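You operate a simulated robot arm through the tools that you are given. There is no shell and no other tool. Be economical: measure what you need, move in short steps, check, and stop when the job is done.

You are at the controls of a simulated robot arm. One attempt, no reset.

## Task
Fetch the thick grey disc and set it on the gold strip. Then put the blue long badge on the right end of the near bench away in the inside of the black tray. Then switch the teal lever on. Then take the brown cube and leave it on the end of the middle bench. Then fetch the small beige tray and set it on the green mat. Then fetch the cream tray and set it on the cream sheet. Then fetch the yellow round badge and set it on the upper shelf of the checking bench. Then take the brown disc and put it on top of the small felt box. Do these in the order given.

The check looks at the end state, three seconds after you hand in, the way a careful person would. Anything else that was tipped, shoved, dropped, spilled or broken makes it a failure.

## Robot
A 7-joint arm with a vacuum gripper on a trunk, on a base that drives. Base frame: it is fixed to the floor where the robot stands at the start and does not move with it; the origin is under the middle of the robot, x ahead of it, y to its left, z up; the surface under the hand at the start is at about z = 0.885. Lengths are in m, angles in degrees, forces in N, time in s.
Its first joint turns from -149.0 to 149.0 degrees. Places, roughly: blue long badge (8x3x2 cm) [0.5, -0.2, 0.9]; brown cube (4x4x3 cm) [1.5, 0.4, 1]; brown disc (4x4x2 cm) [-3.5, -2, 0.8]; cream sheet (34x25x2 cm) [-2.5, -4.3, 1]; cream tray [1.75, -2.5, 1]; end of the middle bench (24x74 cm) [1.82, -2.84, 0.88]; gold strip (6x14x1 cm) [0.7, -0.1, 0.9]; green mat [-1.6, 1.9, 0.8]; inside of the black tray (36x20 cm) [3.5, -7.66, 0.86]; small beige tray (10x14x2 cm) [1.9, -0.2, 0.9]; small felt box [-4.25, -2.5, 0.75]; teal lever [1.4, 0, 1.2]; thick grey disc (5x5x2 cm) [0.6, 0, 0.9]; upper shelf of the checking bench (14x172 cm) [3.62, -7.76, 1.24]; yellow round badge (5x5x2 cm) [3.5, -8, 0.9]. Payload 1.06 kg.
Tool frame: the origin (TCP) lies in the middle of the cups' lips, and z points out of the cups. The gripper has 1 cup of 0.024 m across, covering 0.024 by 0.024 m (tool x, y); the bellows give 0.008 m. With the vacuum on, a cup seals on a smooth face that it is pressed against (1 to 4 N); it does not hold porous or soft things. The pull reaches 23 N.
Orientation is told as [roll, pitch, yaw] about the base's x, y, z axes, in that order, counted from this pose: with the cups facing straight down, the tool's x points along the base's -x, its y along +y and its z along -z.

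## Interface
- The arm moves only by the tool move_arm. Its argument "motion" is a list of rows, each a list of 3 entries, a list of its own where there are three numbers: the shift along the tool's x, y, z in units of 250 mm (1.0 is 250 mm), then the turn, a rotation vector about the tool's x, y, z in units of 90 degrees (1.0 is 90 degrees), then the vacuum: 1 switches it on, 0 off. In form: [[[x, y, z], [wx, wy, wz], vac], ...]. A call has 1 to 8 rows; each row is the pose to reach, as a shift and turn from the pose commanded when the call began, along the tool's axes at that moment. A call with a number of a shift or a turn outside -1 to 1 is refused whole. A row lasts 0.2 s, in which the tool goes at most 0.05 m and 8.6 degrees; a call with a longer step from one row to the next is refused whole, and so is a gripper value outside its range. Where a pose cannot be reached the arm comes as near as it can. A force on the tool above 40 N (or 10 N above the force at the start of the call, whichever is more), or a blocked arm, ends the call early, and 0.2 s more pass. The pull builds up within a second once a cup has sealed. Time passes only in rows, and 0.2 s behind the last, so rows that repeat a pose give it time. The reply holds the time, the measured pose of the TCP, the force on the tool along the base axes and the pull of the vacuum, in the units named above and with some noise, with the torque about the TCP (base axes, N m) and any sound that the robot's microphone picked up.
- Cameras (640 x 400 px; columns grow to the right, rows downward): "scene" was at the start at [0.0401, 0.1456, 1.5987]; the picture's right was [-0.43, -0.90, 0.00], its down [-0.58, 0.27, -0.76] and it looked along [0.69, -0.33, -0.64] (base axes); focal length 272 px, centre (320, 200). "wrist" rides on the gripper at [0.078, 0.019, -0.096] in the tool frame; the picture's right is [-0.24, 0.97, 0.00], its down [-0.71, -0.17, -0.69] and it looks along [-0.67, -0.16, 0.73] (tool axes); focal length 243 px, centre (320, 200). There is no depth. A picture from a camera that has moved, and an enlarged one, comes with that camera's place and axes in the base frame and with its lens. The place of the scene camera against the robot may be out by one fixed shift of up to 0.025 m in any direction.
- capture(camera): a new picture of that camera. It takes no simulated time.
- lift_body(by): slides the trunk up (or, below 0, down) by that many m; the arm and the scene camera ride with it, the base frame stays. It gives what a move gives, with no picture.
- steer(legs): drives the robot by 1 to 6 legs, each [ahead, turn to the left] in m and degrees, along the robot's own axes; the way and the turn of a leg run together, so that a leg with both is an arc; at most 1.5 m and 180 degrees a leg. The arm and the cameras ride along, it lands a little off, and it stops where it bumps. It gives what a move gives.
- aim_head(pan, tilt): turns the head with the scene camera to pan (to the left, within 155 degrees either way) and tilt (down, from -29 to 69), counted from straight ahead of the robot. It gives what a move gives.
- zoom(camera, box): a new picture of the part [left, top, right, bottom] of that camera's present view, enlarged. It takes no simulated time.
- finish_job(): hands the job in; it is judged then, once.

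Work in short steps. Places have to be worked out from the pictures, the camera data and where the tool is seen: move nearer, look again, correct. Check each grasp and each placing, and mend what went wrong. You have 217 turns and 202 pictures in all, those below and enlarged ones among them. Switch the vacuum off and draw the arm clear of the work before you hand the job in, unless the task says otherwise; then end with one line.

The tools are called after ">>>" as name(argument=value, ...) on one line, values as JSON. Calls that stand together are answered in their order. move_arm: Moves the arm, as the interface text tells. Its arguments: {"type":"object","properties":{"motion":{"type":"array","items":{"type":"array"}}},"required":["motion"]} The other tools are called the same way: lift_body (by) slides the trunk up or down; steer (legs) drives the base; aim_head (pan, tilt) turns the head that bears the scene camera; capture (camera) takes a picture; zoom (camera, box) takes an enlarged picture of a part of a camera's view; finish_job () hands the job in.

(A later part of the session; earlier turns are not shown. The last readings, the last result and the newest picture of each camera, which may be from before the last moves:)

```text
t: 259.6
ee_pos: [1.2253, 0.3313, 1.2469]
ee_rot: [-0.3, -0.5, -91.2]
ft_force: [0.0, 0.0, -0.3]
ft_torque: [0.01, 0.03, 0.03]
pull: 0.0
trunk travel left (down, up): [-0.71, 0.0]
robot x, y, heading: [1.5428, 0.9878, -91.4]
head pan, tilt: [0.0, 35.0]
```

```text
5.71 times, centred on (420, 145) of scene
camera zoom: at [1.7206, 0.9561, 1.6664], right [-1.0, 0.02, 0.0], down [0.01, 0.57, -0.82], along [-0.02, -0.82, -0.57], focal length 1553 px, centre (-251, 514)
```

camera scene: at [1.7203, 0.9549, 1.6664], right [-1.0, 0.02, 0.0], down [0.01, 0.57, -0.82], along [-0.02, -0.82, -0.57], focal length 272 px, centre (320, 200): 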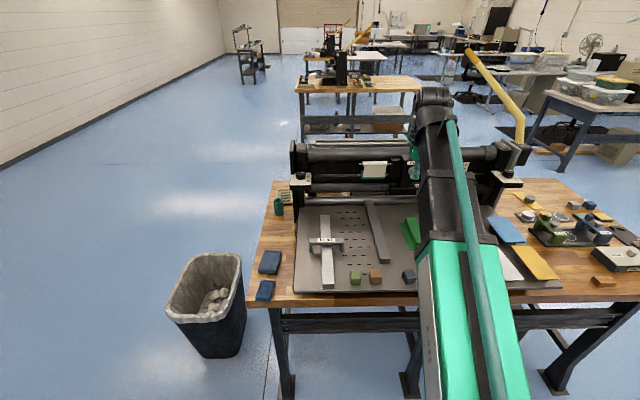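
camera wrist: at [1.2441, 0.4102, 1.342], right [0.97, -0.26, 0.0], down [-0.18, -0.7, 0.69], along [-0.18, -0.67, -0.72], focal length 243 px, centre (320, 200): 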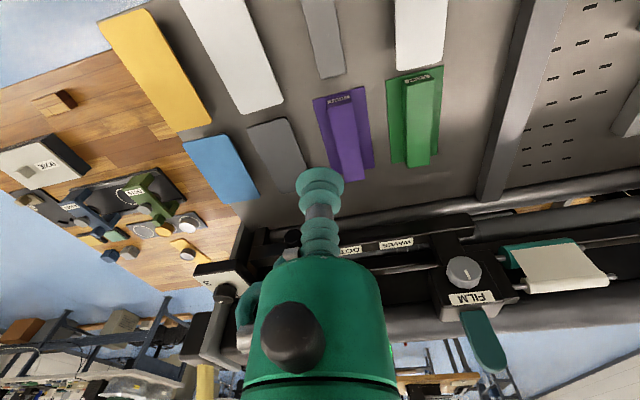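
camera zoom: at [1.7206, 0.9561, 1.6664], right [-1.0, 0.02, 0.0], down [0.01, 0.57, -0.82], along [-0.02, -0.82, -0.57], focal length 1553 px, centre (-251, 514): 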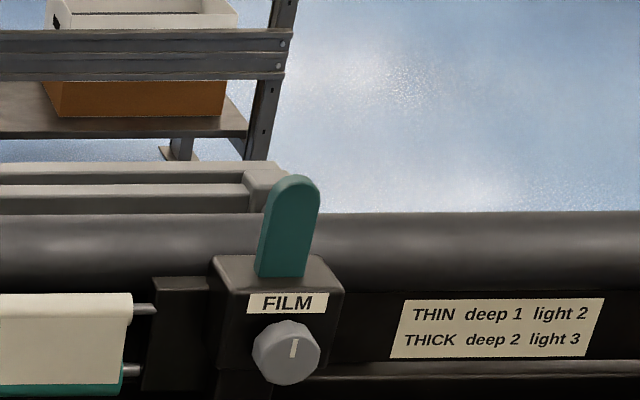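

>>> zoom(camera="wrist", box=[410, 240, 570, 400])

```text
2.50 times, centred on (490, 320) of wrist
camera zoom: at [1.2441, 0.4102, 1.342], right [0.97, -0.26, 0.0], down [-0.18, -0.7, 0.69], along [-0.18, -0.67, -0.72], focal length 606 px, centre (-105, -100)
```

zoom: 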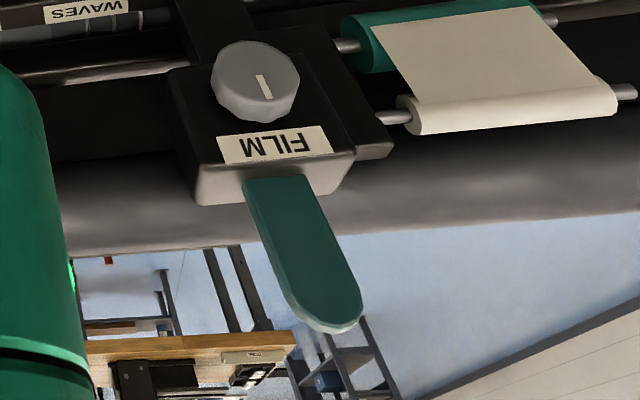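

No markings show a direction, so I'll probe gently. First place the cup just in front (+y side) of the blade at [1.36, 0.12, 1.25].

>>> move_arm(motion=[[[0, 0.18, 0], [0, 0, 0], 0], [[0, 0.37, -0.006], [0, 0, 0], 0], [[0, 0.556, -0.012], [0, 0, 0], 0], [[-0.17, 0.556, -0.012], [0, 0, 0], 0], [[-0.34, 0.556, -0.012], [0, 0, 0], 0], [[-0.51, 0.556, -0.012], [0, 0, 0], 0], [[-0.68, 0.556, -0.012], [0, 0, 0], 0], [[-0.832, 0.556, -0.012], [0, 0, 0], 0]])

>>> capture(camera="wrist")

>>> zoom(camera="scene", box=[370, 60, 510, 180])

```text
t: 261.4
ee_pos: [1.3584, 0.1209, 1.2513]
ee_rot: [-0.2, -0.4, -91.2]
ft_force: [-0.4, -0.6, 0.1]
ft_torque: [0.0, -0.01, 0.0]
pull: 0.1
trunk travel left (down, up): [-0.71, 0.0]
robot x, y, heading: [1.5412, 0.9891, -91.2]
head pan, tilt: [0.0, 35.0]
```

```text
132 pictures are left
camera wrist: at [1.378, 0.1977, 1.3453], right [0.97, -0.26, 0.0], down [-0.18, -0.7, 0.69], along [-0.18, -0.67, -0.72], focal length 243 px, centre (320, 200)
```

wrist: 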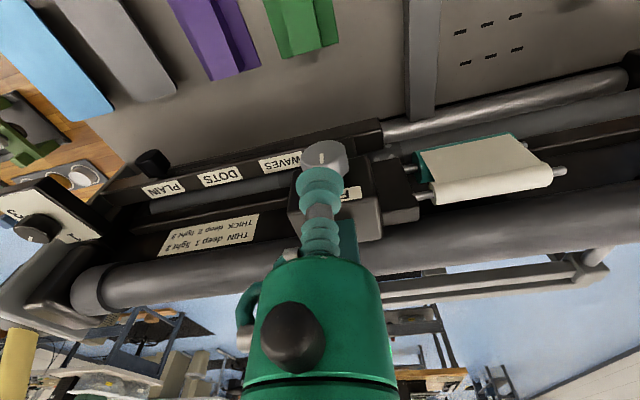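

```text
3.33 times, centred on (440, 120) of scene
camera zoom: at [1.7203, 0.9554, 1.6664], right [-1.0, 0.02, 0.0], down [0.01, 0.57, -0.82], along [-0.02, -0.82, -0.57], focal length 906 px, centre (-80, 467)
```

zoom: 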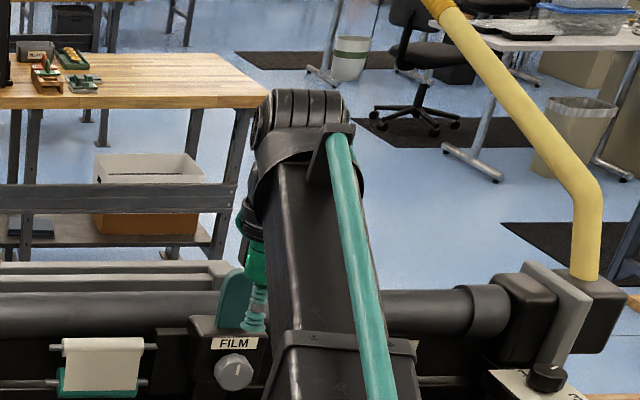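

The cup is aligned in front of the blade. Push gently in −y by steps and watch force and sound.

>>> move_arm(motion=[[[-0.1, 0, 0], [0, 0, 0], 0], [[-0.16, 0, 0], [0, 0, 0], 0], [[-0.2, 0, 0], [0, 0, 0], 0], [[-0.24, 0, 0], [0, 0, 0], 0], [[-0.28, 0, 0], [0, 0, 0], 0]])

>>> zoom(camera="scene", box=[370, 60, 510, 180])

```text
t: 262.8
ee_pos: [1.3582, 0.0611, 1.2522]
ee_rot: [-0.1, 0.2, -91.4]
ft_force: [2.8, 16.7, 0.9]
ft_torque: [-0.04, 0.04, 0.0]
pull: 0.0
trunk travel left (down, up): [-0.71, 0.0]
robot x, y, heading: [1.5424, 0.9905, -91.4]
head pan, tilt: [0.0, 35.0]
stopped in row 5: the force on the tool passed its limit at 42 N (the readings are from after the stop); the commanded pose is now the measured one
```

```text
3.33 times, centred on (440, 120) of scene
camera zoom: at [1.7208, 0.9592, 1.6665], right [-1.0, 0.02, 0.0], down [0.01, 0.57, -0.82], along [-0.02, -0.82, -0.57], focal length 906 px, centre (-80, 467)
```

zoom: 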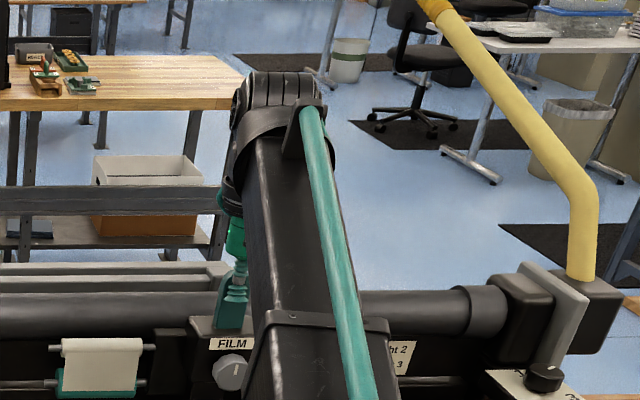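

Blocked at 42 N in −y, so that is its off stop; "on" must be toward +y. I go around the +x side of the blade and get behind it.

>>> move_arm(motion=[[[0.16, 0, 0], [0, 0, 0], 0], [[0.16, 0.18, 0], [0, 0, 0], 0], [[0.16, 0.24, 0], [0, 0, 0], 0], [[-0.02, 0.24, 0], [0, 0, 0], 0], [[-0.2, 0.24, 0], [0, 0, 0], 0], [[-0.2, 0.1, 0], [0, 0, 0], 0], [[-0.2, 0, 0], [0, 0, 0], 0]])

>>> zoom(camera="scene", box=[370, 60, 510, 180])

>>> capture(camera="wrist")

```text
t: 264.4
ee_pos: [1.3558, 0.0053, 1.2515]
ee_rot: [-0.1, 0.2, -91.2]
ft_force: [-0.6, 0.9, -0.4]
ft_torque: [0.01, 0.01, -0.01]
pull: 0.0
trunk travel left (down, up): [-0.71, 0.0]
robot x, y, heading: [1.543, 0.9898, -91.1]
head pan, tilt: [0.0, 35.0]
```

```text
3.33 times, centred on (440, 120) of scene
camera zoom: at [1.7201, 0.9564, 1.6665], right [-1.0, 0.02, 0.0], down [0.01, 0.57, -0.82], along [-0.02, -0.82, -0.57], focal length 906 px, centre (-80, 467)
```

zoom: 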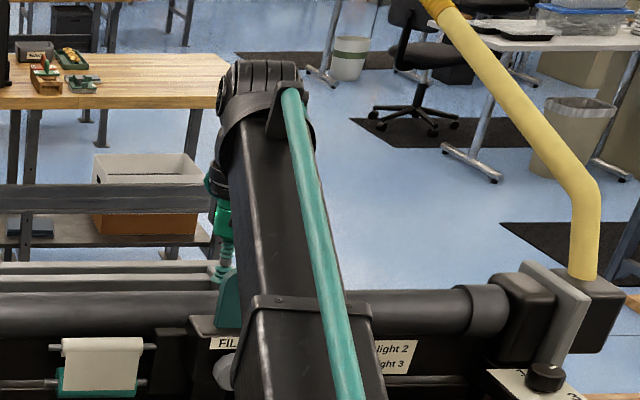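

```text
128 pictures are left
camera wrist: at [1.375, 0.0832, 1.3472], right [0.97, -0.26, 0.0], down [-0.19, -0.7, 0.68], along [-0.18, -0.66, -0.73], focal length 243 px, centre (320, 200)
```

wrist: 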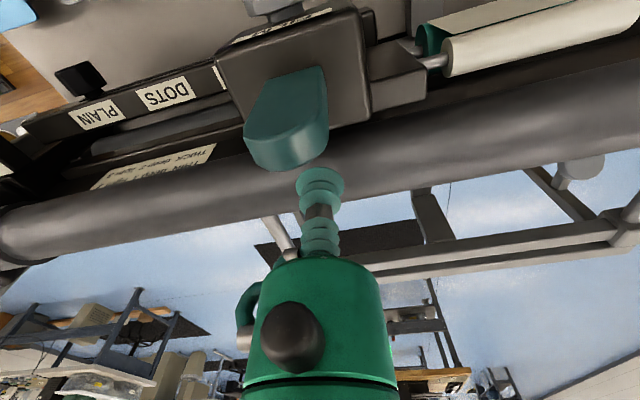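

The cup is behind the blade. Pull toward +y in steps.

>>> move_arm(motion=[[[0.08, 0, 0], [0, 0, 0], 0], [[0.16, 0, 0], [0, 0, 0], 0], [[0.22, 0, 0], [0, 0, 0], 0], [[0.28, 0, 0], [0, 0, 0], 0], [[0.34, 0, 0], [0, 0, 0], 0], [[0.4, 0, 0], [0, 0, 0], 0]])

>>> capture(camera="wrist")

```text
t: 265.5
ee_pos: [1.3592, 0.0672, 1.2544]
ee_rot: [-0.2, -1.0, -91.2]
ft_force: [-2.1, -15.1, 5.6]
ft_torque: [0.14, -0.07, 0.03]
pull: 0.0
trunk travel left (down, up): [-0.71, 0.0]
robot x, y, heading: [1.5428, 0.9935, -91.1]
head pan, tilt: [0.0, 35.0]
stopped in row 5: the force on the tool passed its limit at 49 N (the readings are from after the stop); the commanded pose is now the measured one
```

```text
127 pictures are left
camera wrist: at [1.3777, 0.147, 1.3487], right [0.97, -0.25, 0.0], down [-0.18, -0.69, 0.7], along [-0.18, -0.68, -0.72], focal length 243 px, centre (320, 200)
```

wrist: 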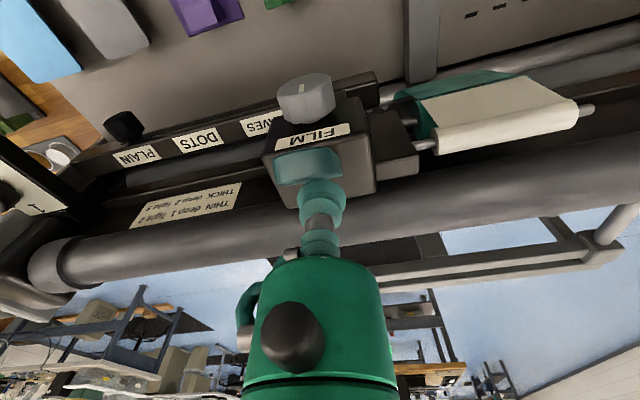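

The lever has moved toward +y and then stopped. I back off and check that it stays.

>>> move_arm(motion=[[[-0.12, 0, -0.02], [0, 0, 0], 0], [[-0.22, 0, -0.02], [0, 0, 0], 0], [[-0.22, 0.16, -0.02], [0, 0, 0], 0], [[-0.22, 0.3, -0.02], [0, 0, 0], 0], [[-0.04, 0.34, -0.02], [0, 0, 0], 0], [[0.15, 0.34, -0.02], [0, 0, 0], 0], [[0.34, 0.34, -0.02], [0, 0, 0], 0], [[0.53, 0.34, -0.02], [0, 0, 0], 0]])

>>> zoom(camera="scene", box=[370, 100, 470, 180])

>>> capture(camera="wrist")

```text
t: 267.3
ee_pos: [1.4466, 0.203, 1.2583]
ee_rot: [-0.3, -0.7, -91.2]
ft_force: [0.6, 0.6, -0.4]
ft_torque: [0.0, 0.01, 0.0]
pull: 0.0
trunk travel left (down, up): [-0.71, 0.0]
robot x, y, heading: [1.5429, 0.992, -91.0]
head pan, tilt: [0.0, 35.0]
```

```text
5.00 times, centred on (420, 140) of scene
camera zoom: at [1.7204, 0.9572, 1.6665], right [-1.0, 0.02, 0.0], down [0.01, 0.57, -0.82], along [-0.02, -0.82, -0.57], focal length 1359 px, centre (-180, 500)
```

zoom: 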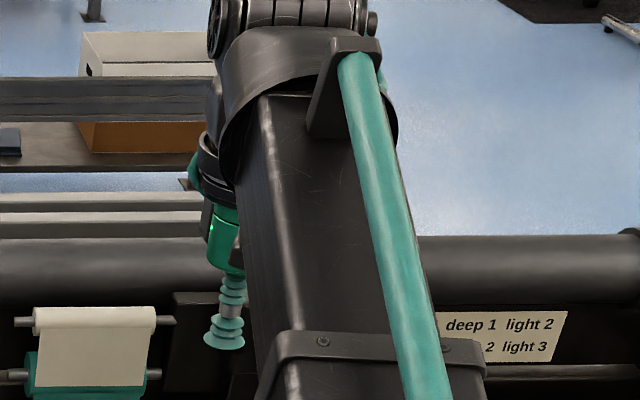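

```text
125 pictures are left
camera wrist: at [1.4657, 0.282, 1.3528], right [0.97, -0.26, 0.0], down [-0.18, -0.69, 0.7], along [-0.18, -0.67, -0.72], focal length 243 px, centre (320, 200)
```

wrist: 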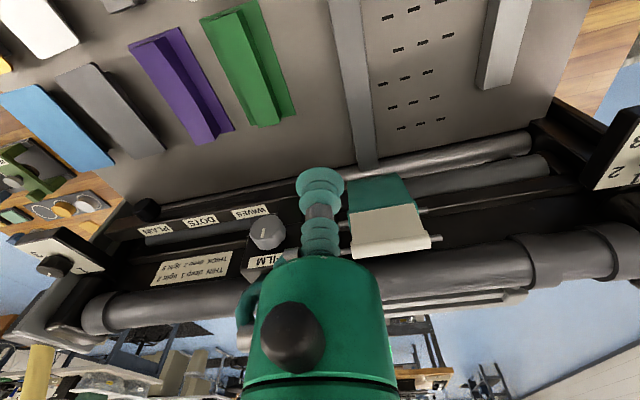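

Arm hides the lever; I retract toward the brown cube side and look.

>>> move_arm(motion=[[[0.18, 0, 0.04], [0, 0, 0], 0], [[0.36, 0, 0.1], [0, 0, 0], 0], [[0.5, 0.12, 0.15], [0, 0, 0], 0], [[0.6, 0.28, 0.2], [0, 0, 0], 0], [[0.66, 0.44, 0.25], [0, 0, 0], 0], [[0.66, 0.6, 0.3], [0, 0, 0], 0], [[0.66, 0.7, 0.4], [0, 0, 0], 0]])

>>> capture(camera="scene")

>>> capture(camera="wrist")

```text
t: 268.9
ee_pos: [1.6245, 0.3617, 1.1535]
ee_rot: [-0.2, -0.8, -91.2]
ft_force: [0.8, 0.5, 0.1]
ft_torque: [-0.01, 0.0, 0.0]
pull: 0.1
trunk travel left (down, up): [-0.71, 0.0]
robot x, y, heading: [1.5434, 0.9905, -91.2]
head pan, tilt: [0.0, 35.0]
```

```text
124 pictures are left
camera scene: at [1.7207, 0.9563, 1.6664], right [-1.0, 0.02, 0.0], down [0.01, 0.57, -0.82], along [-0.02, -0.82, -0.57], focal length 272 px, centre (320, 200)
```

scene: 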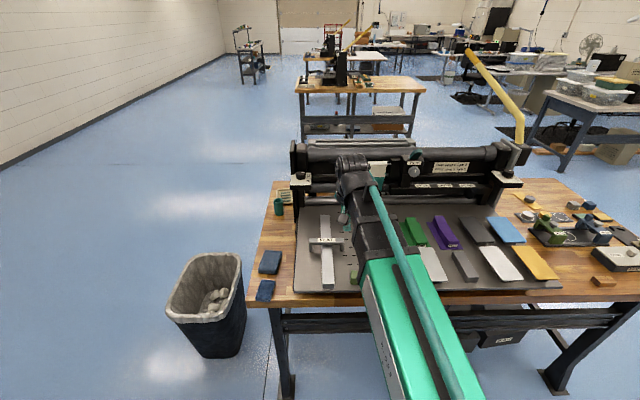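

```text
123 pictures are left
camera wrist: at [1.6434, 0.4409, 1.248], right [0.97, -0.26, 0.0], down [-0.18, -0.69, 0.7], along [-0.18, -0.67, -0.72], focal length 243 px, centre (320, 200)
```

wrist: 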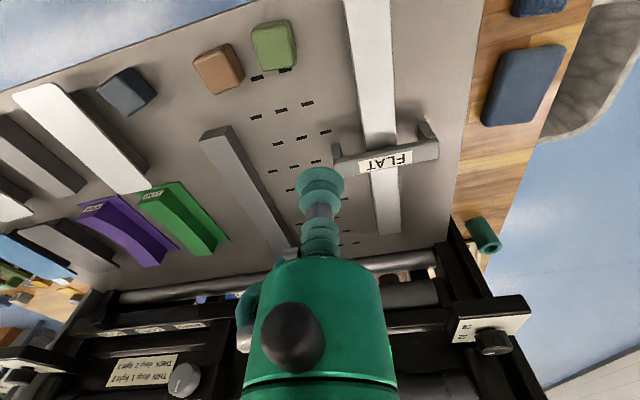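

>>> zoom(camera="scene", box=[380, 130, 460, 190])

```text
6.67 times, centred on (420, 160) of scene
camera zoom: at [1.7207, 0.9563, 1.6664], right [-1.0, 0.02, 0.0], down [0.01, 0.57, -0.82], along [-0.02, -0.82, -0.57], focal length 1812 px, centre (-347, 467)
```

zoom: 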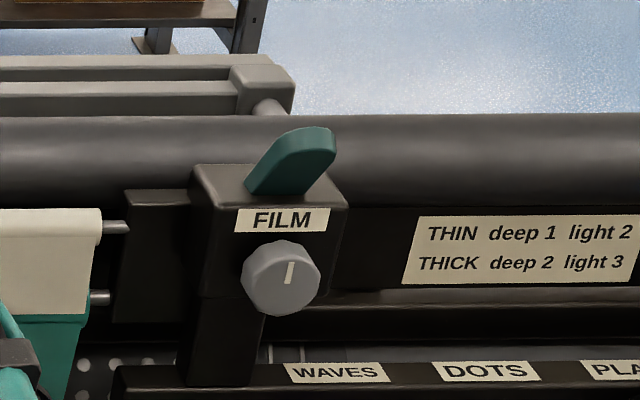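

The lever now leans fully to the other side and stays: on. Now the brown cube at about [1.52, 0.393]; move above it at z≈1.06.

>>> move_arm(motion=[[[0.04, -0.14, 0.05], [0, 0, 0], 0], [[0.08, -0.28, 0.1], [0, 0, 0], 0], [[0.124, -0.42, 0.15], [0, 0, 0], 0], [[0.124, -0.42, 0.3], [0, 0, 0], 0], [[0.124, -0.42, 0.36], [0, 0, 0], 0], [[0.124, -0.42, 0.36], [0, 0, 0], 0]])

>>> capture(camera="wrist")

>>> capture(camera="scene")

```text
t: 270.3
ee_pos: [1.5197, 0.3936, 1.0634]
ee_rot: [-0.3, -0.8, -91.2]
ft_force: [-0.4, 0.6, 0.1]
ft_torque: [0.0, -0.04, -0.04]
pull: 0.1
trunk travel left (down, up): [-0.71, 0.0]
robot x, y, heading: [1.5437, 0.9888, -91.0]
head pan, tilt: [0.0, 35.0]
```

```text
121 pictures are left
camera wrist: at [1.539, 0.4728, 1.1577], right [0.97, -0.26, 0.0], down [-0.18, -0.7, 0.7], along [-0.18, -0.67, -0.72], focal length 243 px, centre (320, 200)
```

wrist: 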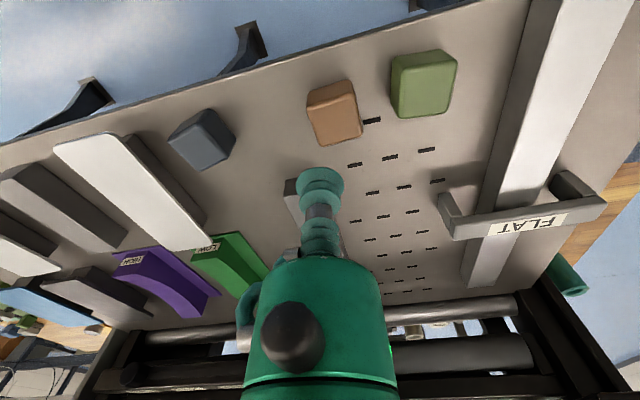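

```text
120 pictures are left
camera scene: at [1.7203, 0.9564, 1.6665], right [-1.0, 0.02, 0.0], down [0.01, 0.57, -0.82], along [-0.02, -0.82, -0.57], focal length 272 px, centre (320, 200)
```

scene: 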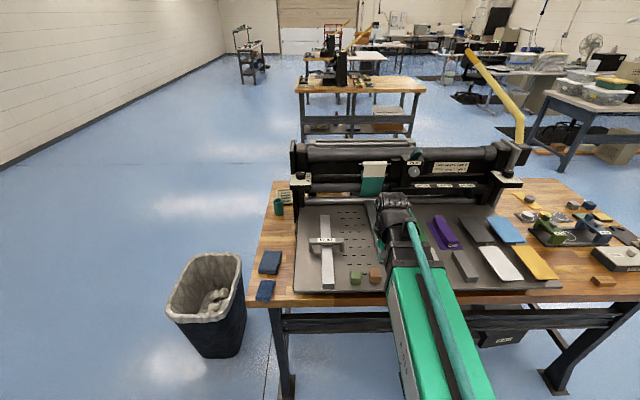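

Cube top centre ≈ [1.529, 0.385]. Descend toward it with vacuum on, in steps.

>>> move_arm(motion=[[[-0.032, 0.036, 0.1], [0, 0, 0], 1], [[-0.032, 0.036, 0.25], [0, 0, 0], 1], [[-0.032, 0.036, 0.29], [0, 0, 0], 1], [[-0.032, 0.036, 0.31], [0, 0, 0], 1], [[-0.032, 0.036, 0.33], [0, 0, 0], 1], [[-0.032, 0.036, 0.35], [0, 0, 0], 1]])

>>> capture(camera="wrist")

```text
t: 271.3
ee_pos: [1.5257, 0.3836, 0.9904]
ee_rot: [-0.3, -1.3, -91.2]
ft_force: [-1.0, -1.1, 31.4]
ft_torque: [0.04, 0.01, 0.01]
pull: 0.0
trunk travel left (down, up): [-0.71, 0.0]
robot x, y, heading: [1.5414, 0.9914, -91.4]
head pan, tilt: [0.0, 35.0]
stopped in row 4: the force on the tool passed its limit at 48 N (the readings are from after the stop); the commanded pose is now the measured one
```

```text
119 pictures are left
camera wrist: at [1.5462, 0.4634, 1.0853], right [0.97, -0.26, 0.0], down [-0.18, -0.69, 0.7], along [-0.18, -0.68, -0.71], focal length 243 px, centre (320, 200)
```

wrist: 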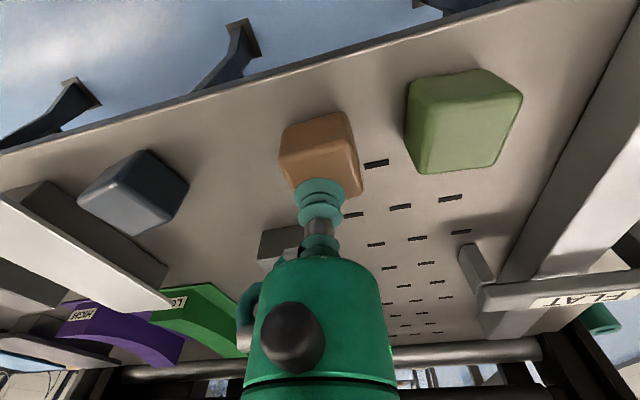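

Contact at z≈0.99 but pressed too hard and no seal yet. Back off a few mm with vacuum on and wait.

>>> move_arm(motion=[[[0, 0, -0.012], [0, 0, 0], 1], [[0, 0, -0.012], [0, 0, 0], 1], [[0, 0, -0.012], [0, 0, 0], 1], [[0, 0, -0.012], [0, 0, 0], 1], [[0, 0, -0.012], [0, 0, 0], 1], [[0, 0, -0.012], [0, 0, 0], 1]])

>>> zoom(camera="wrist", box=[240, 80, 440, 240])

```text
t: 272.7
ee_pos: [1.5282, 0.3833, 0.9919]
ee_rot: [-0.3, -1.2, -91.2]
ft_force: [-0.3, 2.4, 11.2]
ft_torque: [-0.02, -0.01, 0.0]
pull: 0.1
trunk travel left (down, up): [-0.71, 0.0]
robot x, y, heading: [1.5443, 0.9901, -91.2]
head pan, tilt: [0.0, 35.0]
```

```text
2.50 times, centred on (340, 160) of wrist
camera zoom: at [1.5464, 0.4628, 1.0864], right [0.97, -0.26, 0.0], down [-0.18, -0.69, 0.7], along [-0.18, -0.68, -0.71], focal length 606 px, centre (270, 300)
```

zoom: 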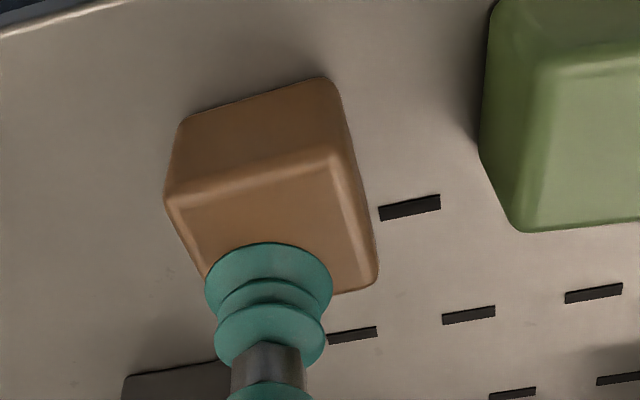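

The cup overlaps the rear edge of the cube; I lift, shift 9 mm toward +y and descend more gently.

>>> move_arm(motion=[[[0, 0, -0.05], [0, 0, 0], 1], [[0.036, 0, -0.05], [0, 0, 0], 1], [[0.036, 0, -0.025], [0, 0, 0], 1], [[0.036, 0, -0.017], [0, 0, 0], 1], [[0.036, 0, -0.01], [0, 0, 0], 1], [[0.036, 0, -0.01], [0, 0, 0], 1], [[0.036, 0, -0.01], [0, 0, 0], 1]])

>>> zoom(camera="wrist", box=[212, 80, 468, 240])

```text
t: 274.3
ee_pos: [1.5265, 0.3914, 0.9944]
ee_rot: [-0.3, -1.1, -91.2]
ft_force: [1.0, -0.5, 5.1]
ft_torque: [0.04, 0.02, -0.05]
pull: 0.1
trunk travel left (down, up): [-0.71, 0.0]
robot x, y, heading: [1.5415, 0.9926, -91.2]
head pan, tilt: [0.0, 35.0]
```

```text
2.50 times, centred on (340, 160) of wrist
camera zoom: at [1.5466, 0.4709, 1.0885], right [0.97, -0.26, 0.0], down [-0.18, -0.69, 0.7], along [-0.18, -0.68, -0.71], focal length 606 px, centre (270, 300)
```

zoom: 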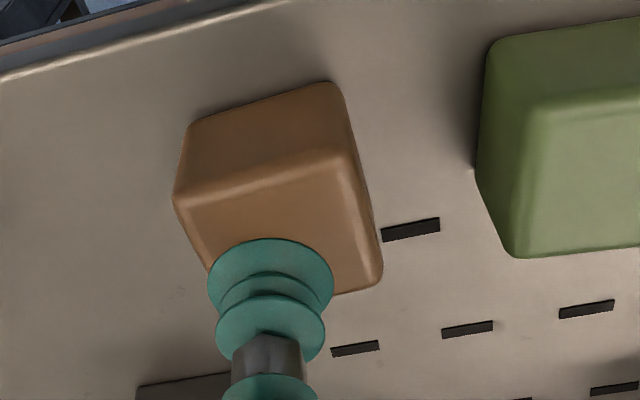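

The cube seems to have followed the cup a few mm. I lift clear and look again before retrying.

>>> move_arm(motion=[[[0, 0, -0.1], [0, 0, 0], 0], [[0, 0, -0.22], [0, 0, 0], 0], [[0, 0, -0.22], [0, 0, 0], 0]])

>>> zoom(camera="wrist", box=[212, 40, 468, 200])

```text
t: 275.1
ee_pos: [1.5281, 0.3931, 1.0503]
ee_rot: [-0.2, -1.0, -91.2]
ft_force: [-0.1, 0.4, -0.3]
ft_torque: [-0.03, 0.0, -0.02]
pull: 0.0
trunk travel left (down, up): [-0.71, 0.0]
robot x, y, heading: [1.5413, 0.9916, -91.0]
head pan, tilt: [0.0, 35.0]
```

```text
2.50 times, centred on (340, 120) of wrist
camera zoom: at [1.5464, 0.4721, 1.1439], right [0.97, -0.26, 0.0], down [-0.18, -0.69, 0.7], along [-0.18, -0.68, -0.72], focal length 606 px, centre (270, 400)
```

zoom: 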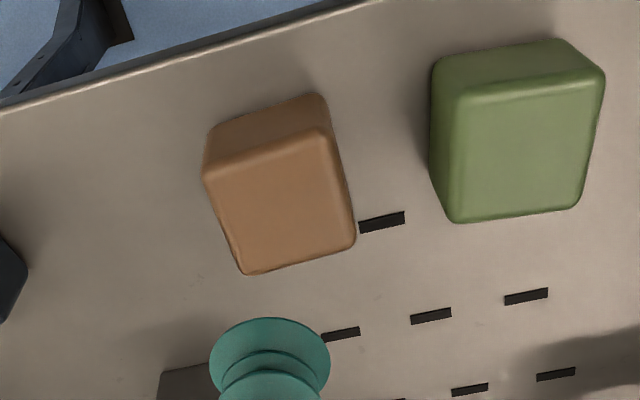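

Fresh view puts the cube top centre at [1.5305, 0.3995, z≈0.995]. Shift +6.5 mm and descend softly.

>>> move_arm(motion=[[[0.0264, 0.01, 0.1], [0, 0, 0], 1], [[0.0264, 0.01, 0.2], [0, 0, 0], 1], [[0.0264, 0.01, 0.212], [0, 0, 0], 1], [[0.0264, 0.01, 0.222], [0, 0, 0], 1], [[0.0264, 0.01, 0.228], [0, 0, 0], 1], [[0.0264, 0.01, 0.228], [0, 0, 0], 1], [[0.0264, 0.01, 0.228], [0, 0, 0], 1]])

>>> zoom(camera="wrist", box=[212, 80, 468, 240])

```text
t: 276.7
ee_pos: [1.5306, 0.398, 0.9916]
ee_rot: [-0.3, -1.1, -91.3]
ft_force: [-0.7, -5.0, 15.4]
ft_torque: [0.14, -0.02, 0.01]
pull: 23.2
trunk travel left (down, up): [-0.71, 0.0]
robot x, y, heading: [1.5367, 0.9859, -91.3]
head pan, tilt: [0.0, 35.0]
```

```text
2.50 times, centred on (340, 160) of wrist
camera zoom: at [1.5493, 0.478, 1.0863], right [0.97, -0.26, 0.0], down [-0.18, -0.69, 0.7], along [-0.18, -0.68, -0.71], focal length 606 px, centre (270, 300)
```

zoom: 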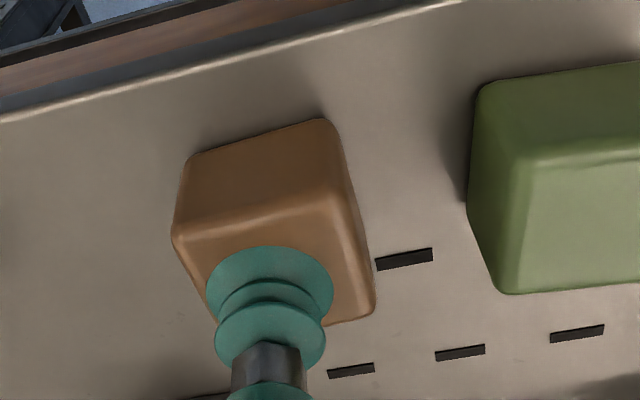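

Sealed (23 N). Lift the cube clear and verify.

>>> move_arm(motion=[[[0, 0, -0.06], [0, 0, 0], 1], [[0, 0, -0.2], [0, 0, 0], 1], [[0, 0, -0.36], [0, 0, 0], 1], [[0, 0, -0.44], [0, 0, 0], 1], [[0, 0, -0.44], [0, 0, 0], 1]])

>>> steer(legs=[[-0.3, 0]])

>>> capture(camera="wrist")

```text
t: 277.9
ee_pos: [1.5298, 0.3993, 1.1025]
ee_rot: [-0.2, -1.0, -91.1]
ft_force: [-0.1, 0.8, -0.1]
ft_torque: [-0.02, 0.03, -0.03]
pull: 22.4
trunk travel left (down, up): [-0.71, 0.0]
robot x, y, heading: [1.5419, 0.9898, -91.2]
head pan, tilt: [0.0, 35.0]
```

```text
t: 279.9
ee_pos: [1.536, 0.6998, 1.1021]
ee_rot: [-0.2, -1.2, -91.3]
ft_force: [-1.4, -1.1, 0.0]
ft_torque: [-0.03, 0.01, 0.01]
pull: 23.3
trunk travel left (down, up): [-0.71, 0.0]
robot x, y, heading: [1.5441, 1.289, -91.4]
head pan, tilt: [0.0, 35.0]
```

```text
114 pictures are left
camera wrist: at [1.5555, 0.7794, 1.1964], right [0.97, -0.26, 0.0], down [-0.18, -0.69, 0.7], along [-0.18, -0.68, -0.71], focal length 243 px, centre (320, 200)
```

wrist: 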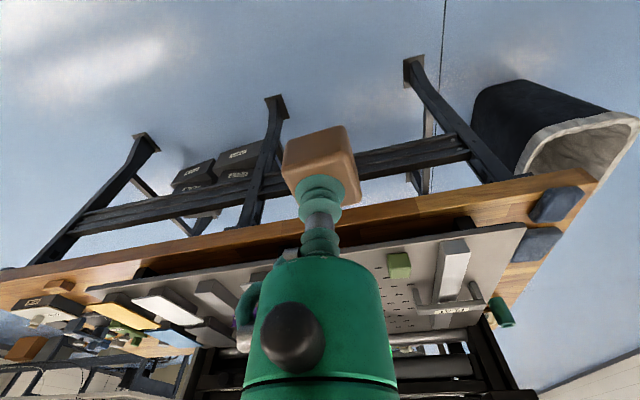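

Held. Turn left to heading 0 and drive east, single legs.

>>> steer(legs=[[0, 46]])

>>> steer(legs=[[0, 45]])

>>> steer(legs=[[1.4, 0]])

>>> steer(legs=[[0, -45]])

>>> steer(legs=[[0, -45]])

```text
t: 282.4
ee_pos: [1.9659, 0.871, 1.1018]
ee_rot: [-0.2, -1.1, -45.2]
ft_force: [1.5, 0.2, -0.4]
ft_torque: [-0.01, 0.0, 0.0]
pull: 23.1
trunk travel left (down, up): [-0.71, 0.0]
robot x, y, heading: [1.5475, 1.2913, -45.1]
head pan, tilt: [0.0, 35.0]
```

```text
t: 284.9
ee_pos: [2.14, 1.2868, 1.1029]
ee_rot: [-0.2, -1.1, -0.4]
ft_force: [0.1, 0.2, -1.3]
ft_torque: [0.0, -0.02, 0.0]
pull: 23.0
trunk travel left (down, up): [-0.71, 0.0]
robot x, y, heading: [1.5454, 1.2891, -0.4]
head pan, tilt: [0.0, 35.0]
```

```text
t: 291.9
ee_pos: [3.5386, 1.2855, 1.1017]
ee_rot: [-0.3, -1.1, 0.0]
ft_force: [0.3, 0.3, -0.7]
ft_torque: [-0.02, -0.02, -0.01]
pull: 23.1
trunk travel left (down, up): [-0.71, 0.0]
robot x, y, heading: [2.9492, 1.2861, 0.1]
head pan, tilt: [0.0, 35.0]
```

```text
t: 294.3
ee_pos: [3.3664, 0.8675, 1.1029]
ee_rot: [-0.2, -1.1, -44.8]
ft_force: [-0.4, -0.2, -0.3]
ft_torque: [0.0, 0.01, 0.0]
pull: 22.9
trunk travel left (down, up): [-0.71, 0.0]
robot x, y, heading: [2.9479, 1.2886, -44.7]
head pan, tilt: [0.0, 35.0]
```

```text
t: 296.8
ee_pos: [2.9465, 0.6958, 1.1028]
ee_rot: [-0.3, -1.1, -90.0]
ft_force: [-0.5, 0.1, -0.9]
ft_torque: [0.0, -0.01, 0.01]
pull: 22.8
trunk travel left (down, up): [-0.71, 0.0]
robot x, y, heading: [2.9431, 1.2877, -89.9]
head pan, tilt: [0.0, 35.0]
```

Held. Continue south in single legs.

>>> steer(legs=[[1.4, 0]])

>>> steer(legs=[[1.3, 0]])

>>> steer(legs=[[0, -13]])

>>> steer(legs=[[1.45, 0]])

>>> aim_head(pan=-60, tilt=40)

>>> capture(camera="scene")

```text
t: 303.8
ee_pos: [2.9651, -0.7086, 1.1007]
ee_rot: [-0.2, -1.1, -89.2]
ft_force: [-0.9, -0.3, -0.3]
ft_torque: [-0.01, 0.02, 0.02]
pull: 22.9
trunk travel left (down, up): [-0.71, 0.0]
robot x, y, heading: [2.9584, -0.1156, -89.3]
head pan, tilt: [0.0, 35.0]
```

```text
t: 310.3
ee_pos: [2.991, -2.0111, 1.1016]
ee_rot: [-0.2, -1.1, -88.9]
ft_force: [-0.5, 0.4, 0.2]
ft_torque: [-0.01, -0.03, -0.04]
pull: 22.8
trunk travel left (down, up): [-0.71, 0.0]
robot x, y, heading: [2.9822, -1.4189, -88.7]
head pan, tilt: [0.0, 35.0]
```

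```text
t: 311.5
ee_pos: [2.8578, -1.9993, 1.1015]
ee_rot: [-0.2, -1.2, -101.9]
ft_force: [-0.9, 0.2, -0.4]
ft_torque: [-0.03, 0.01, -0.02]
pull: 23.0
trunk travel left (down, up): [-0.71, 0.0]
robot x, y, heading: [2.9802, -1.4216, -102.0]
head pan, tilt: [0.0, 35.0]
```

```text
t: 318.7
ee_pos: [2.5702, -3.4122, 1.1019]
ee_rot: [-0.3, -1.1, -101.5]
ft_force: [0.4, 0.6, -0.4]
ft_torque: [-0.01, 0.03, 0.03]
pull: 23.0
trunk travel left (down, up): [-0.71, 0.0]
robot x, y, heading: [2.691, -2.8303, -101.4]
head pan, tilt: [0.0, 35.0]
```

```text
t: 320.0
ee_pos: [2.5723, -3.4116, 1.1018]
ee_rot: [-0.1, -1.1, -101.5]
ft_force: [0.7, 0.5, -0.9]
ft_torque: [-0.02, 0.02, 0.02]
pull: 22.4
trunk travel left (down, up): [-0.71, 0.0]
robot x, y, heading: [2.6874, -2.8321, -101.4]
head pan, tilt: [-60.0, 40.0]
```

```text
113 pictures are left
camera scene: at [2.7916, -2.8376, 1.6589], right [-0.32, 0.95, 0.0], down [0.61, 0.21, -0.77], along [-0.73, -0.24, -0.64], focal length 272 px, centre (320, 200)
```

scene: 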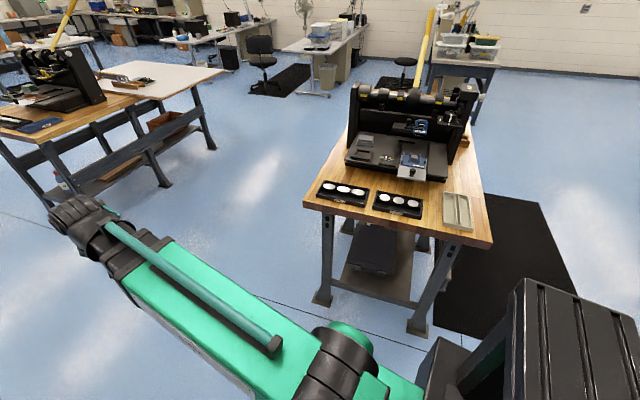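

The bench end shows two black disc trays and the cream tray; there's a ~9 cm gap between tray 2 and the cream tray at about [1.83, -2.66]. Turn to face the bench.

>>> steer(legs=[[0, -39]])

>>> steer(legs=[[0, -39.5]])

>>> aim_head(pan=0, tilt=45)

>>> capture(camera="wrist")

>>> capture(camera="scene")

```text
t: 322.2
ee_pos: [2.2312, -3.2061, 1.1025]
ee_rot: [-0.2, -1.0, -140.8]
ft_force: [0.8, 0.8, -1.1]
ft_torque: [0.0, 0.03, 0.0]
pull: 22.6
trunk travel left (down, up): [-0.71, 0.0]
robot x, y, heading: [2.6881, -2.8324, -140.7]
head pan, tilt: [-60.0, 40.0]
```

```text
t: 324.5
ee_pos: [2.099, -2.8277, 1.1016]
ee_rot: [-0.2, -1.1, 179.4]
ft_force: [-0.4, -0.3, 0.0]
ft_torque: [0.0, 0.03, -0.01]
pull: 23.2
trunk travel left (down, up): [-0.71, 0.0]
robot x, y, heading: [2.6874, -2.8355, 179.8]
head pan, tilt: [-60.0, 40.0]
```

```text
t: 325.8
ee_pos: [2.0981, -2.8279, 1.1017]
ee_rot: [-0.1, -1.1, 179.5]
ft_force: [0.4, -0.2, -0.3]
ft_torque: [0.06, -0.02, 0.01]
pull: 22.8
trunk travel left (down, up): [-0.71, 0.0]
robot x, y, heading: [2.6888, -2.8339, 179.7]
head pan, tilt: [0.0, 45.0]
```

```text
112 pictures are left
camera wrist: at [2.1757, -2.8482, 1.1961], right [-0.24, -0.97, 0.0], down [-0.69, 0.17, 0.7], along [-0.68, 0.17, -0.71], focal length 243 px, centre (320, 200)
```

wrist: 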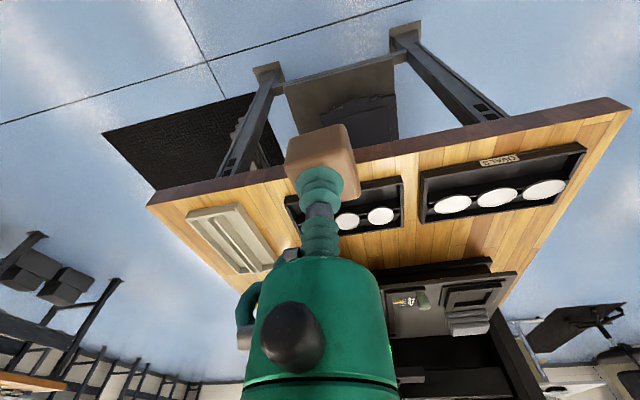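

```text
111 pictures are left
camera scene: at [2.6592, -2.9908, 1.6516], right [0.01, 1.0, 0.0], down [0.71, 0.0, -0.71], along [-0.71, 0.0, -0.71], focal length 272 px, centre (320, 200)
```

scene: 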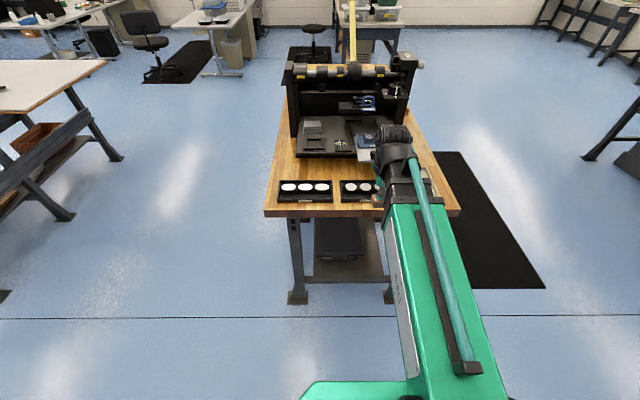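

Gap centre about [1.84, -2.676]. Drive 0.1 m closer, then move the cube over it.

>>> steer(legs=[[0.1, 0]])

>>> move_arm(motion=[[[-0.08, -0.12, 0], [0, 0, 0], 1], [[-0.18, -0.24, 0], [0, 0, 0], 1], [[-0.28, -0.36, 0], [0, 0, 0], 1], [[-0.38, -0.48, 0], [0, 0, 0], 1], [[-0.5, -0.6, 0], [0, 0, 0], 1], [[-0.63, -0.606, 0.1], [0, 0, 0], 1], [[-0.636, -0.606, 0.28], [0, 0, 0], 1], [[-0.636, -0.606, 0.44], [0, 0, 0], 1]])

>>> capture(camera="wrist")

>>> capture(camera="scene")

```text
t: 326.9
ee_pos: [1.9954, -2.8271, 1.1008]
ee_rot: [-0.2, -1.0, 179.5]
ft_force: [-1.3, -0.4, -0.5]
ft_torque: [-0.02, 0.01, 0.0]
pull: 22.5
trunk travel left (down, up): [-0.71, 0.0]
robot x, y, heading: [2.5882, -2.8325, 179.6]
head pan, tilt: [0.0, 45.0]
```

```text
t: 328.7
ee_pos: [1.8358, -2.673, 0.9945]
ee_rot: [-0.2, -1.1, 179.6]
ft_force: [0.7, -0.2, -0.2]
ft_torque: [-0.04, -0.02, 0.0]
pull: 22.7
trunk travel left (down, up): [-0.71, 0.0]
robot x, y, heading: [2.5838, -2.8318, 179.6]
head pan, tilt: [0.0, 45.0]
```

```text
110 pictures are left
camera wrist: at [1.9144, -2.6941, 1.0895], right [-0.24, -0.97, 0.0], down [-0.69, 0.17, 0.7], along [-0.68, 0.17, -0.72], focal length 243 px, centre (320, 200)
```

wrist: 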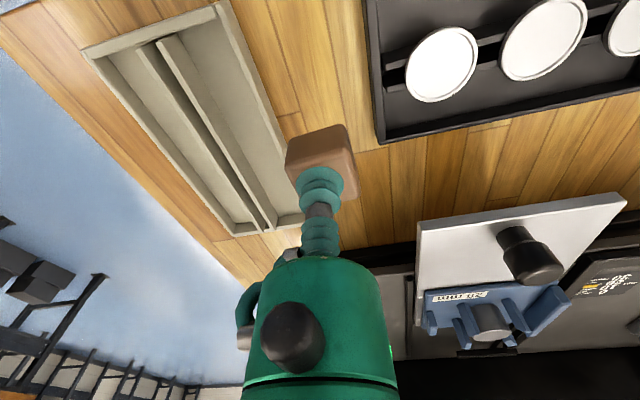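

```text
109 pictures are left
camera scene: at [2.5574, -2.9901, 1.6517], right [0.01, 1.0, 0.0], down [0.71, 0.0, -0.71], along [-0.71, 0.0, -0.71], focal length 272 px, centre (320, 200)
```

scene: 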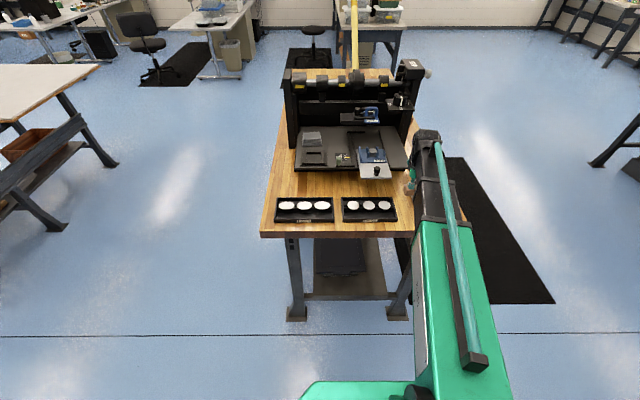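

Perfectly centred in the gap. Lower in small steps.

>>> move_arm(motion=[[[0, 0, 0.12], [0, 0, 0], 1], [[0, 0, 0.22], [0, 0, 0], 1], [[0, 0, 0.25], [0, 0, 0], 1], [[0, 0, 0.27], [0, 0, 0], 1], [[0, 0, 0.285], [0, 0, 0], 1], [[0, 0, 0.3], [0, 0, 0], 1]])

```text
t: 330.1
ee_pos: [1.8362, -2.6729, 0.9191]
ee_rot: [-0.2, -1.1, 179.4]
ft_force: [-0.2, 0.7, -1.2]
ft_torque: [0.0, 0.01, 0.0]
pull: 22.7
trunk travel left (down, up): [-0.71, 0.0]
robot x, y, heading: [2.5888, -2.8295, 179.4]
head pan, tilt: [0.0, 45.0]
```

>>> move_arm(motion=[[[0, 0, 0.01], [0, 0, 0], 1], [[0, 0, 0.02], [0, 0, 0], 1], [[0, 0, 0.028], [0, 0, 0], 1], [[0, 0, 0.028], [0, 0, 0], 1]])

>>> zoom(camera="wrist", box=[200, 80, 456, 240])

```text
t: 331.1
ee_pos: [1.8346, -2.6734, 0.9139]
ee_rot: [-0.2, -1.2, 179.4]
ft_force: [-3.0, -0.3, 10.3]
ft_torque: [-0.05, -0.07, -0.04]
pull: 22.7
trunk travel left (down, up): [-0.71, 0.0]
robot x, y, heading: [2.5875, -2.8322, 179.5]
head pan, tilt: [0.0, 45.0]
```

```text
2.50 times, centred on (328, 160) of wrist
camera zoom: at [1.9131, -2.6936, 1.0084], right [-0.24, -0.97, 0.0], down [-0.69, 0.17, 0.7], along [-0.68, 0.17, -0.71], focal length 606 px, centre (300, 300)
```

zoom: 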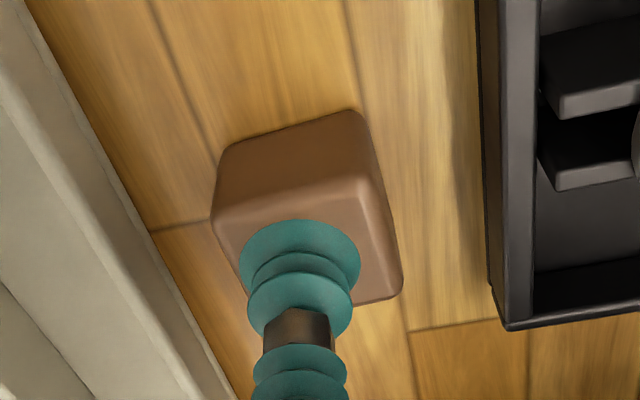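

Contact (10 N), clear of both trays. Release and lift.

>>> move_arm(motion=[[[0, 0, -0.006], [0, 0, 0], 0], [[0, 0, -0.006], [0, 0, 0], 0], [[0, 0, -0.006], [0, 0, 0], 0], [[0, 0, -0.06], [0, 0, 0], 0], [[0, 0, -0.2], [0, 0, 0], 0], [[0, 0, -0.38], [0, 0, 0], 0], [[0, 0, -0.56], [0, 0, 0], 0]])

>>> capture(camera="wrist")

```text
t: 332.7
ee_pos: [1.8379, -2.6749, 1.0546]
ee_rot: [-0.2, -1.2, 179.5]
ft_force: [0.0, 0.9, 1.4]
ft_torque: [-0.02, -0.01, 0.01]
pull: 0.0
trunk travel left (down, up): [-0.71, 0.0]
robot x, y, heading: [2.5878, -2.8313, 179.5]
head pan, tilt: [0.0, 45.0]
```

```text
107 pictures are left
camera wrist: at [1.9158, -2.6941, 1.149], right [-0.24, -0.97, 0.0], down [-0.69, 0.17, 0.7], along [-0.68, 0.17, -0.72], focal length 243 px, centre (320, 200)
```

wrist: 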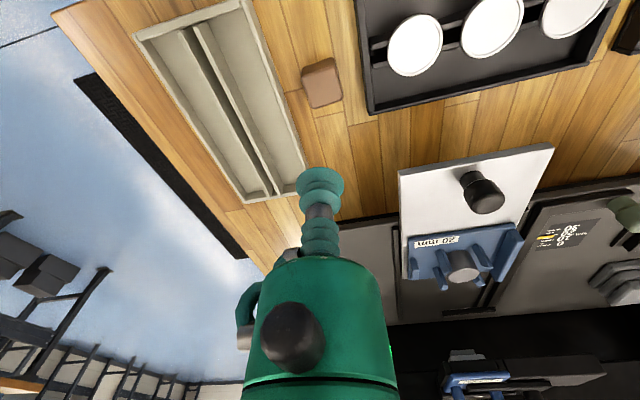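

Cube placed well. Next the small beige tray on the near bench's back-right corner; I drive to about [1.9, -1.3] facing it.

>>> steer(legs=[[-0.1, 0], [0, -90], [1.5, 0], [0, 90], [0.8, 0], [0, -90]])

>>> aim_head(pan=0, tilt=40)

>>> capture(camera="scene")

>>> capture(camera="wrist")

```text
t: 356.3
ee_pos: [2.0108, -0.584, 1.0537]
ee_rot: [-0.2, -1.1, 92.0]
ft_force: [0.0, 0.6, -0.2]
ft_torque: [-0.02, -0.02, -0.03]
pull: 0.0
trunk travel left (down, up): [-0.71, 0.0]
robot x, y, heading: [1.888, -1.3431, 92.5]
head pan, tilt: [0.0, 45.0]
```

```text
t: 356.9
ee_pos: [2.0121, -0.5846, 1.0545]
ee_rot: [-0.2, -1.1, 92.0]
ft_force: [-0.7, -0.1, 0.4]
ft_torque: [-0.01, 0.03, 0.0]
pull: 0.0
trunk travel left (down, up): [-0.71, 0.0]
robot x, y, heading: [1.8869, -1.3383, 92.2]
head pan, tilt: [0.0, 40.0]
```

```text
106 pictures are left
camera scene: at [1.7232, -1.2947, 1.6589], right [1.0, 0.04, 0.0], down [0.02, -0.64, -0.77], along [-0.03, 0.77, -0.64], focal length 272 px, centre (320, 200)
```

scene: 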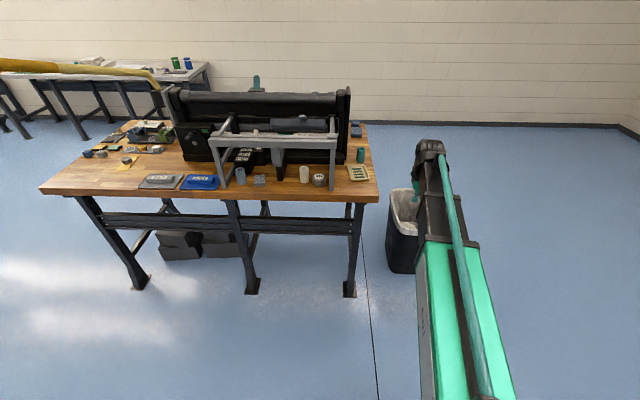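

```text
105 pictures are left
camera wrist: at [1.9933, -0.6653, 1.1486], right [-0.98, 0.2, 0.0], down [0.14, 0.7, 0.7], along [0.14, 0.69, -0.71], focal length 243 px, centre (320, 200)
```

wrist: 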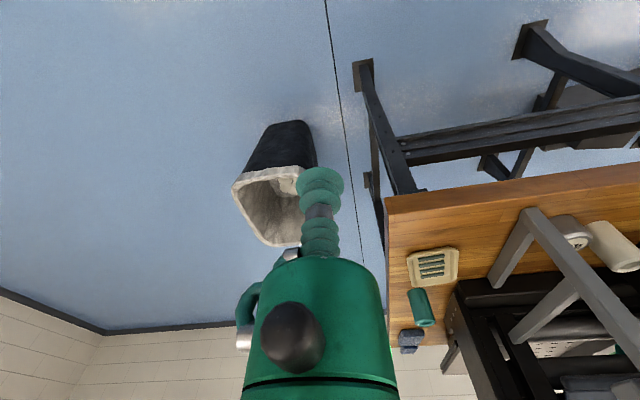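

>>> zoom(camera="wrist", box=[380, 230, 508, 310])

>>> zoom(camera="scene", box=[310, 130, 390, 190])

```text
5.00 times, centred on (444, 270) of wrist
camera zoom: at [1.9933, -0.6653, 1.1486], right [-0.98, 0.2, 0.0], down [0.14, 0.7, 0.7], along [0.14, 0.69, -0.71], focal length 1213 px, centre (-300, -150)
```

zoom: 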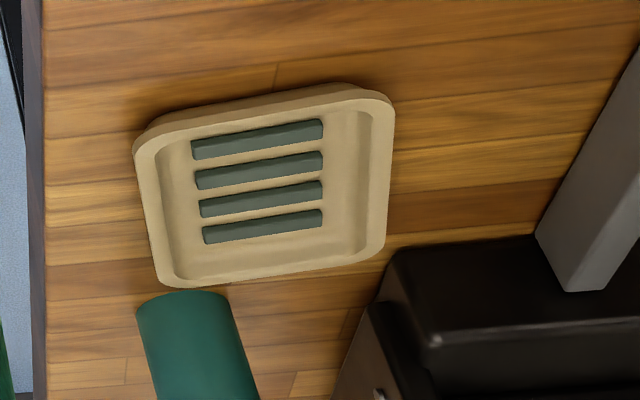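

```text
6.67 times, centred on (350, 160) of scene
camera zoom: at [1.7232, -1.2947, 1.6589], right [1.0, 0.04, 0.0], down [0.02, -0.64, -0.77], along [-0.03, 0.77, -0.64], focal length 1812 px, centre (120, 467)
```

zoom: 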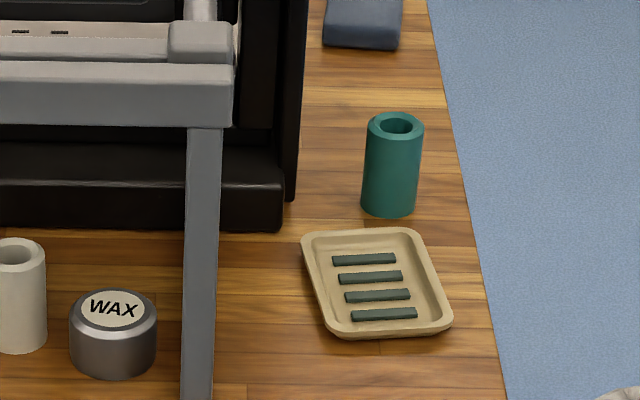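

The tray has four bars or slots; I need a close look for a gripping spot. Drive 0.3 m forward and look from above.

>>> steer(legs=[[0.3, 0]])

>>> move_arm(motion=[[[0.12, 0.14, 0], [0, 0, 0], 0], [[0.18, 0.3, 0], [0, 0, 0], 0], [[0.18, 0.46, 0], [0, 0, 0], 0], [[0.18, 0.6, 0], [0, 0, 0], 0], [[0.18, 0.6, 0], [0, 0, 0], 0]])

>>> capture(camera="wrist")

```text
t: 359.0
ee_pos: [2.0006, -0.2855, 1.0538]
ee_rot: [-0.2, -1.0, 92.1]
ft_force: [-0.1, 0.0, -0.5]
ft_torque: [0.01, -0.03, 0.0]
pull: 0.1
trunk travel left (down, up): [-0.71, 0.0]
robot x, y, heading: [1.8779, -1.0436, 92.1]
head pan, tilt: [0.0, 40.0]
```

```text
t: 360.2
ee_pos: [1.8512, -0.3362, 1.0521]
ee_rot: [-0.3, -1.1, 92.0]
ft_force: [0.2, -0.1, 0.0]
ft_torque: [0.0, -0.03, -0.01]
pull: 0.1
trunk travel left (down, up): [-0.71, 0.0]
robot x, y, heading: [1.8726, -1.0402, 92.0]
head pan, tilt: [0.0, 40.0]
```

```text
102 pictures are left
camera wrist: at [1.8324, -0.4174, 1.1471], right [-0.98, 0.2, 0.0], down [0.14, 0.7, 0.7], along [0.14, 0.69, -0.71], focal length 243 px, centre (320, 200)
```

wrist: 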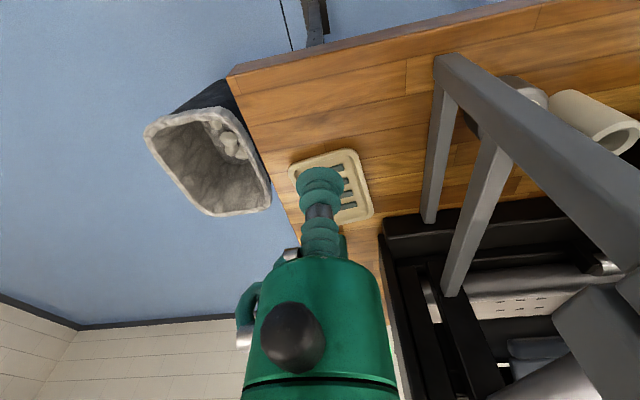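

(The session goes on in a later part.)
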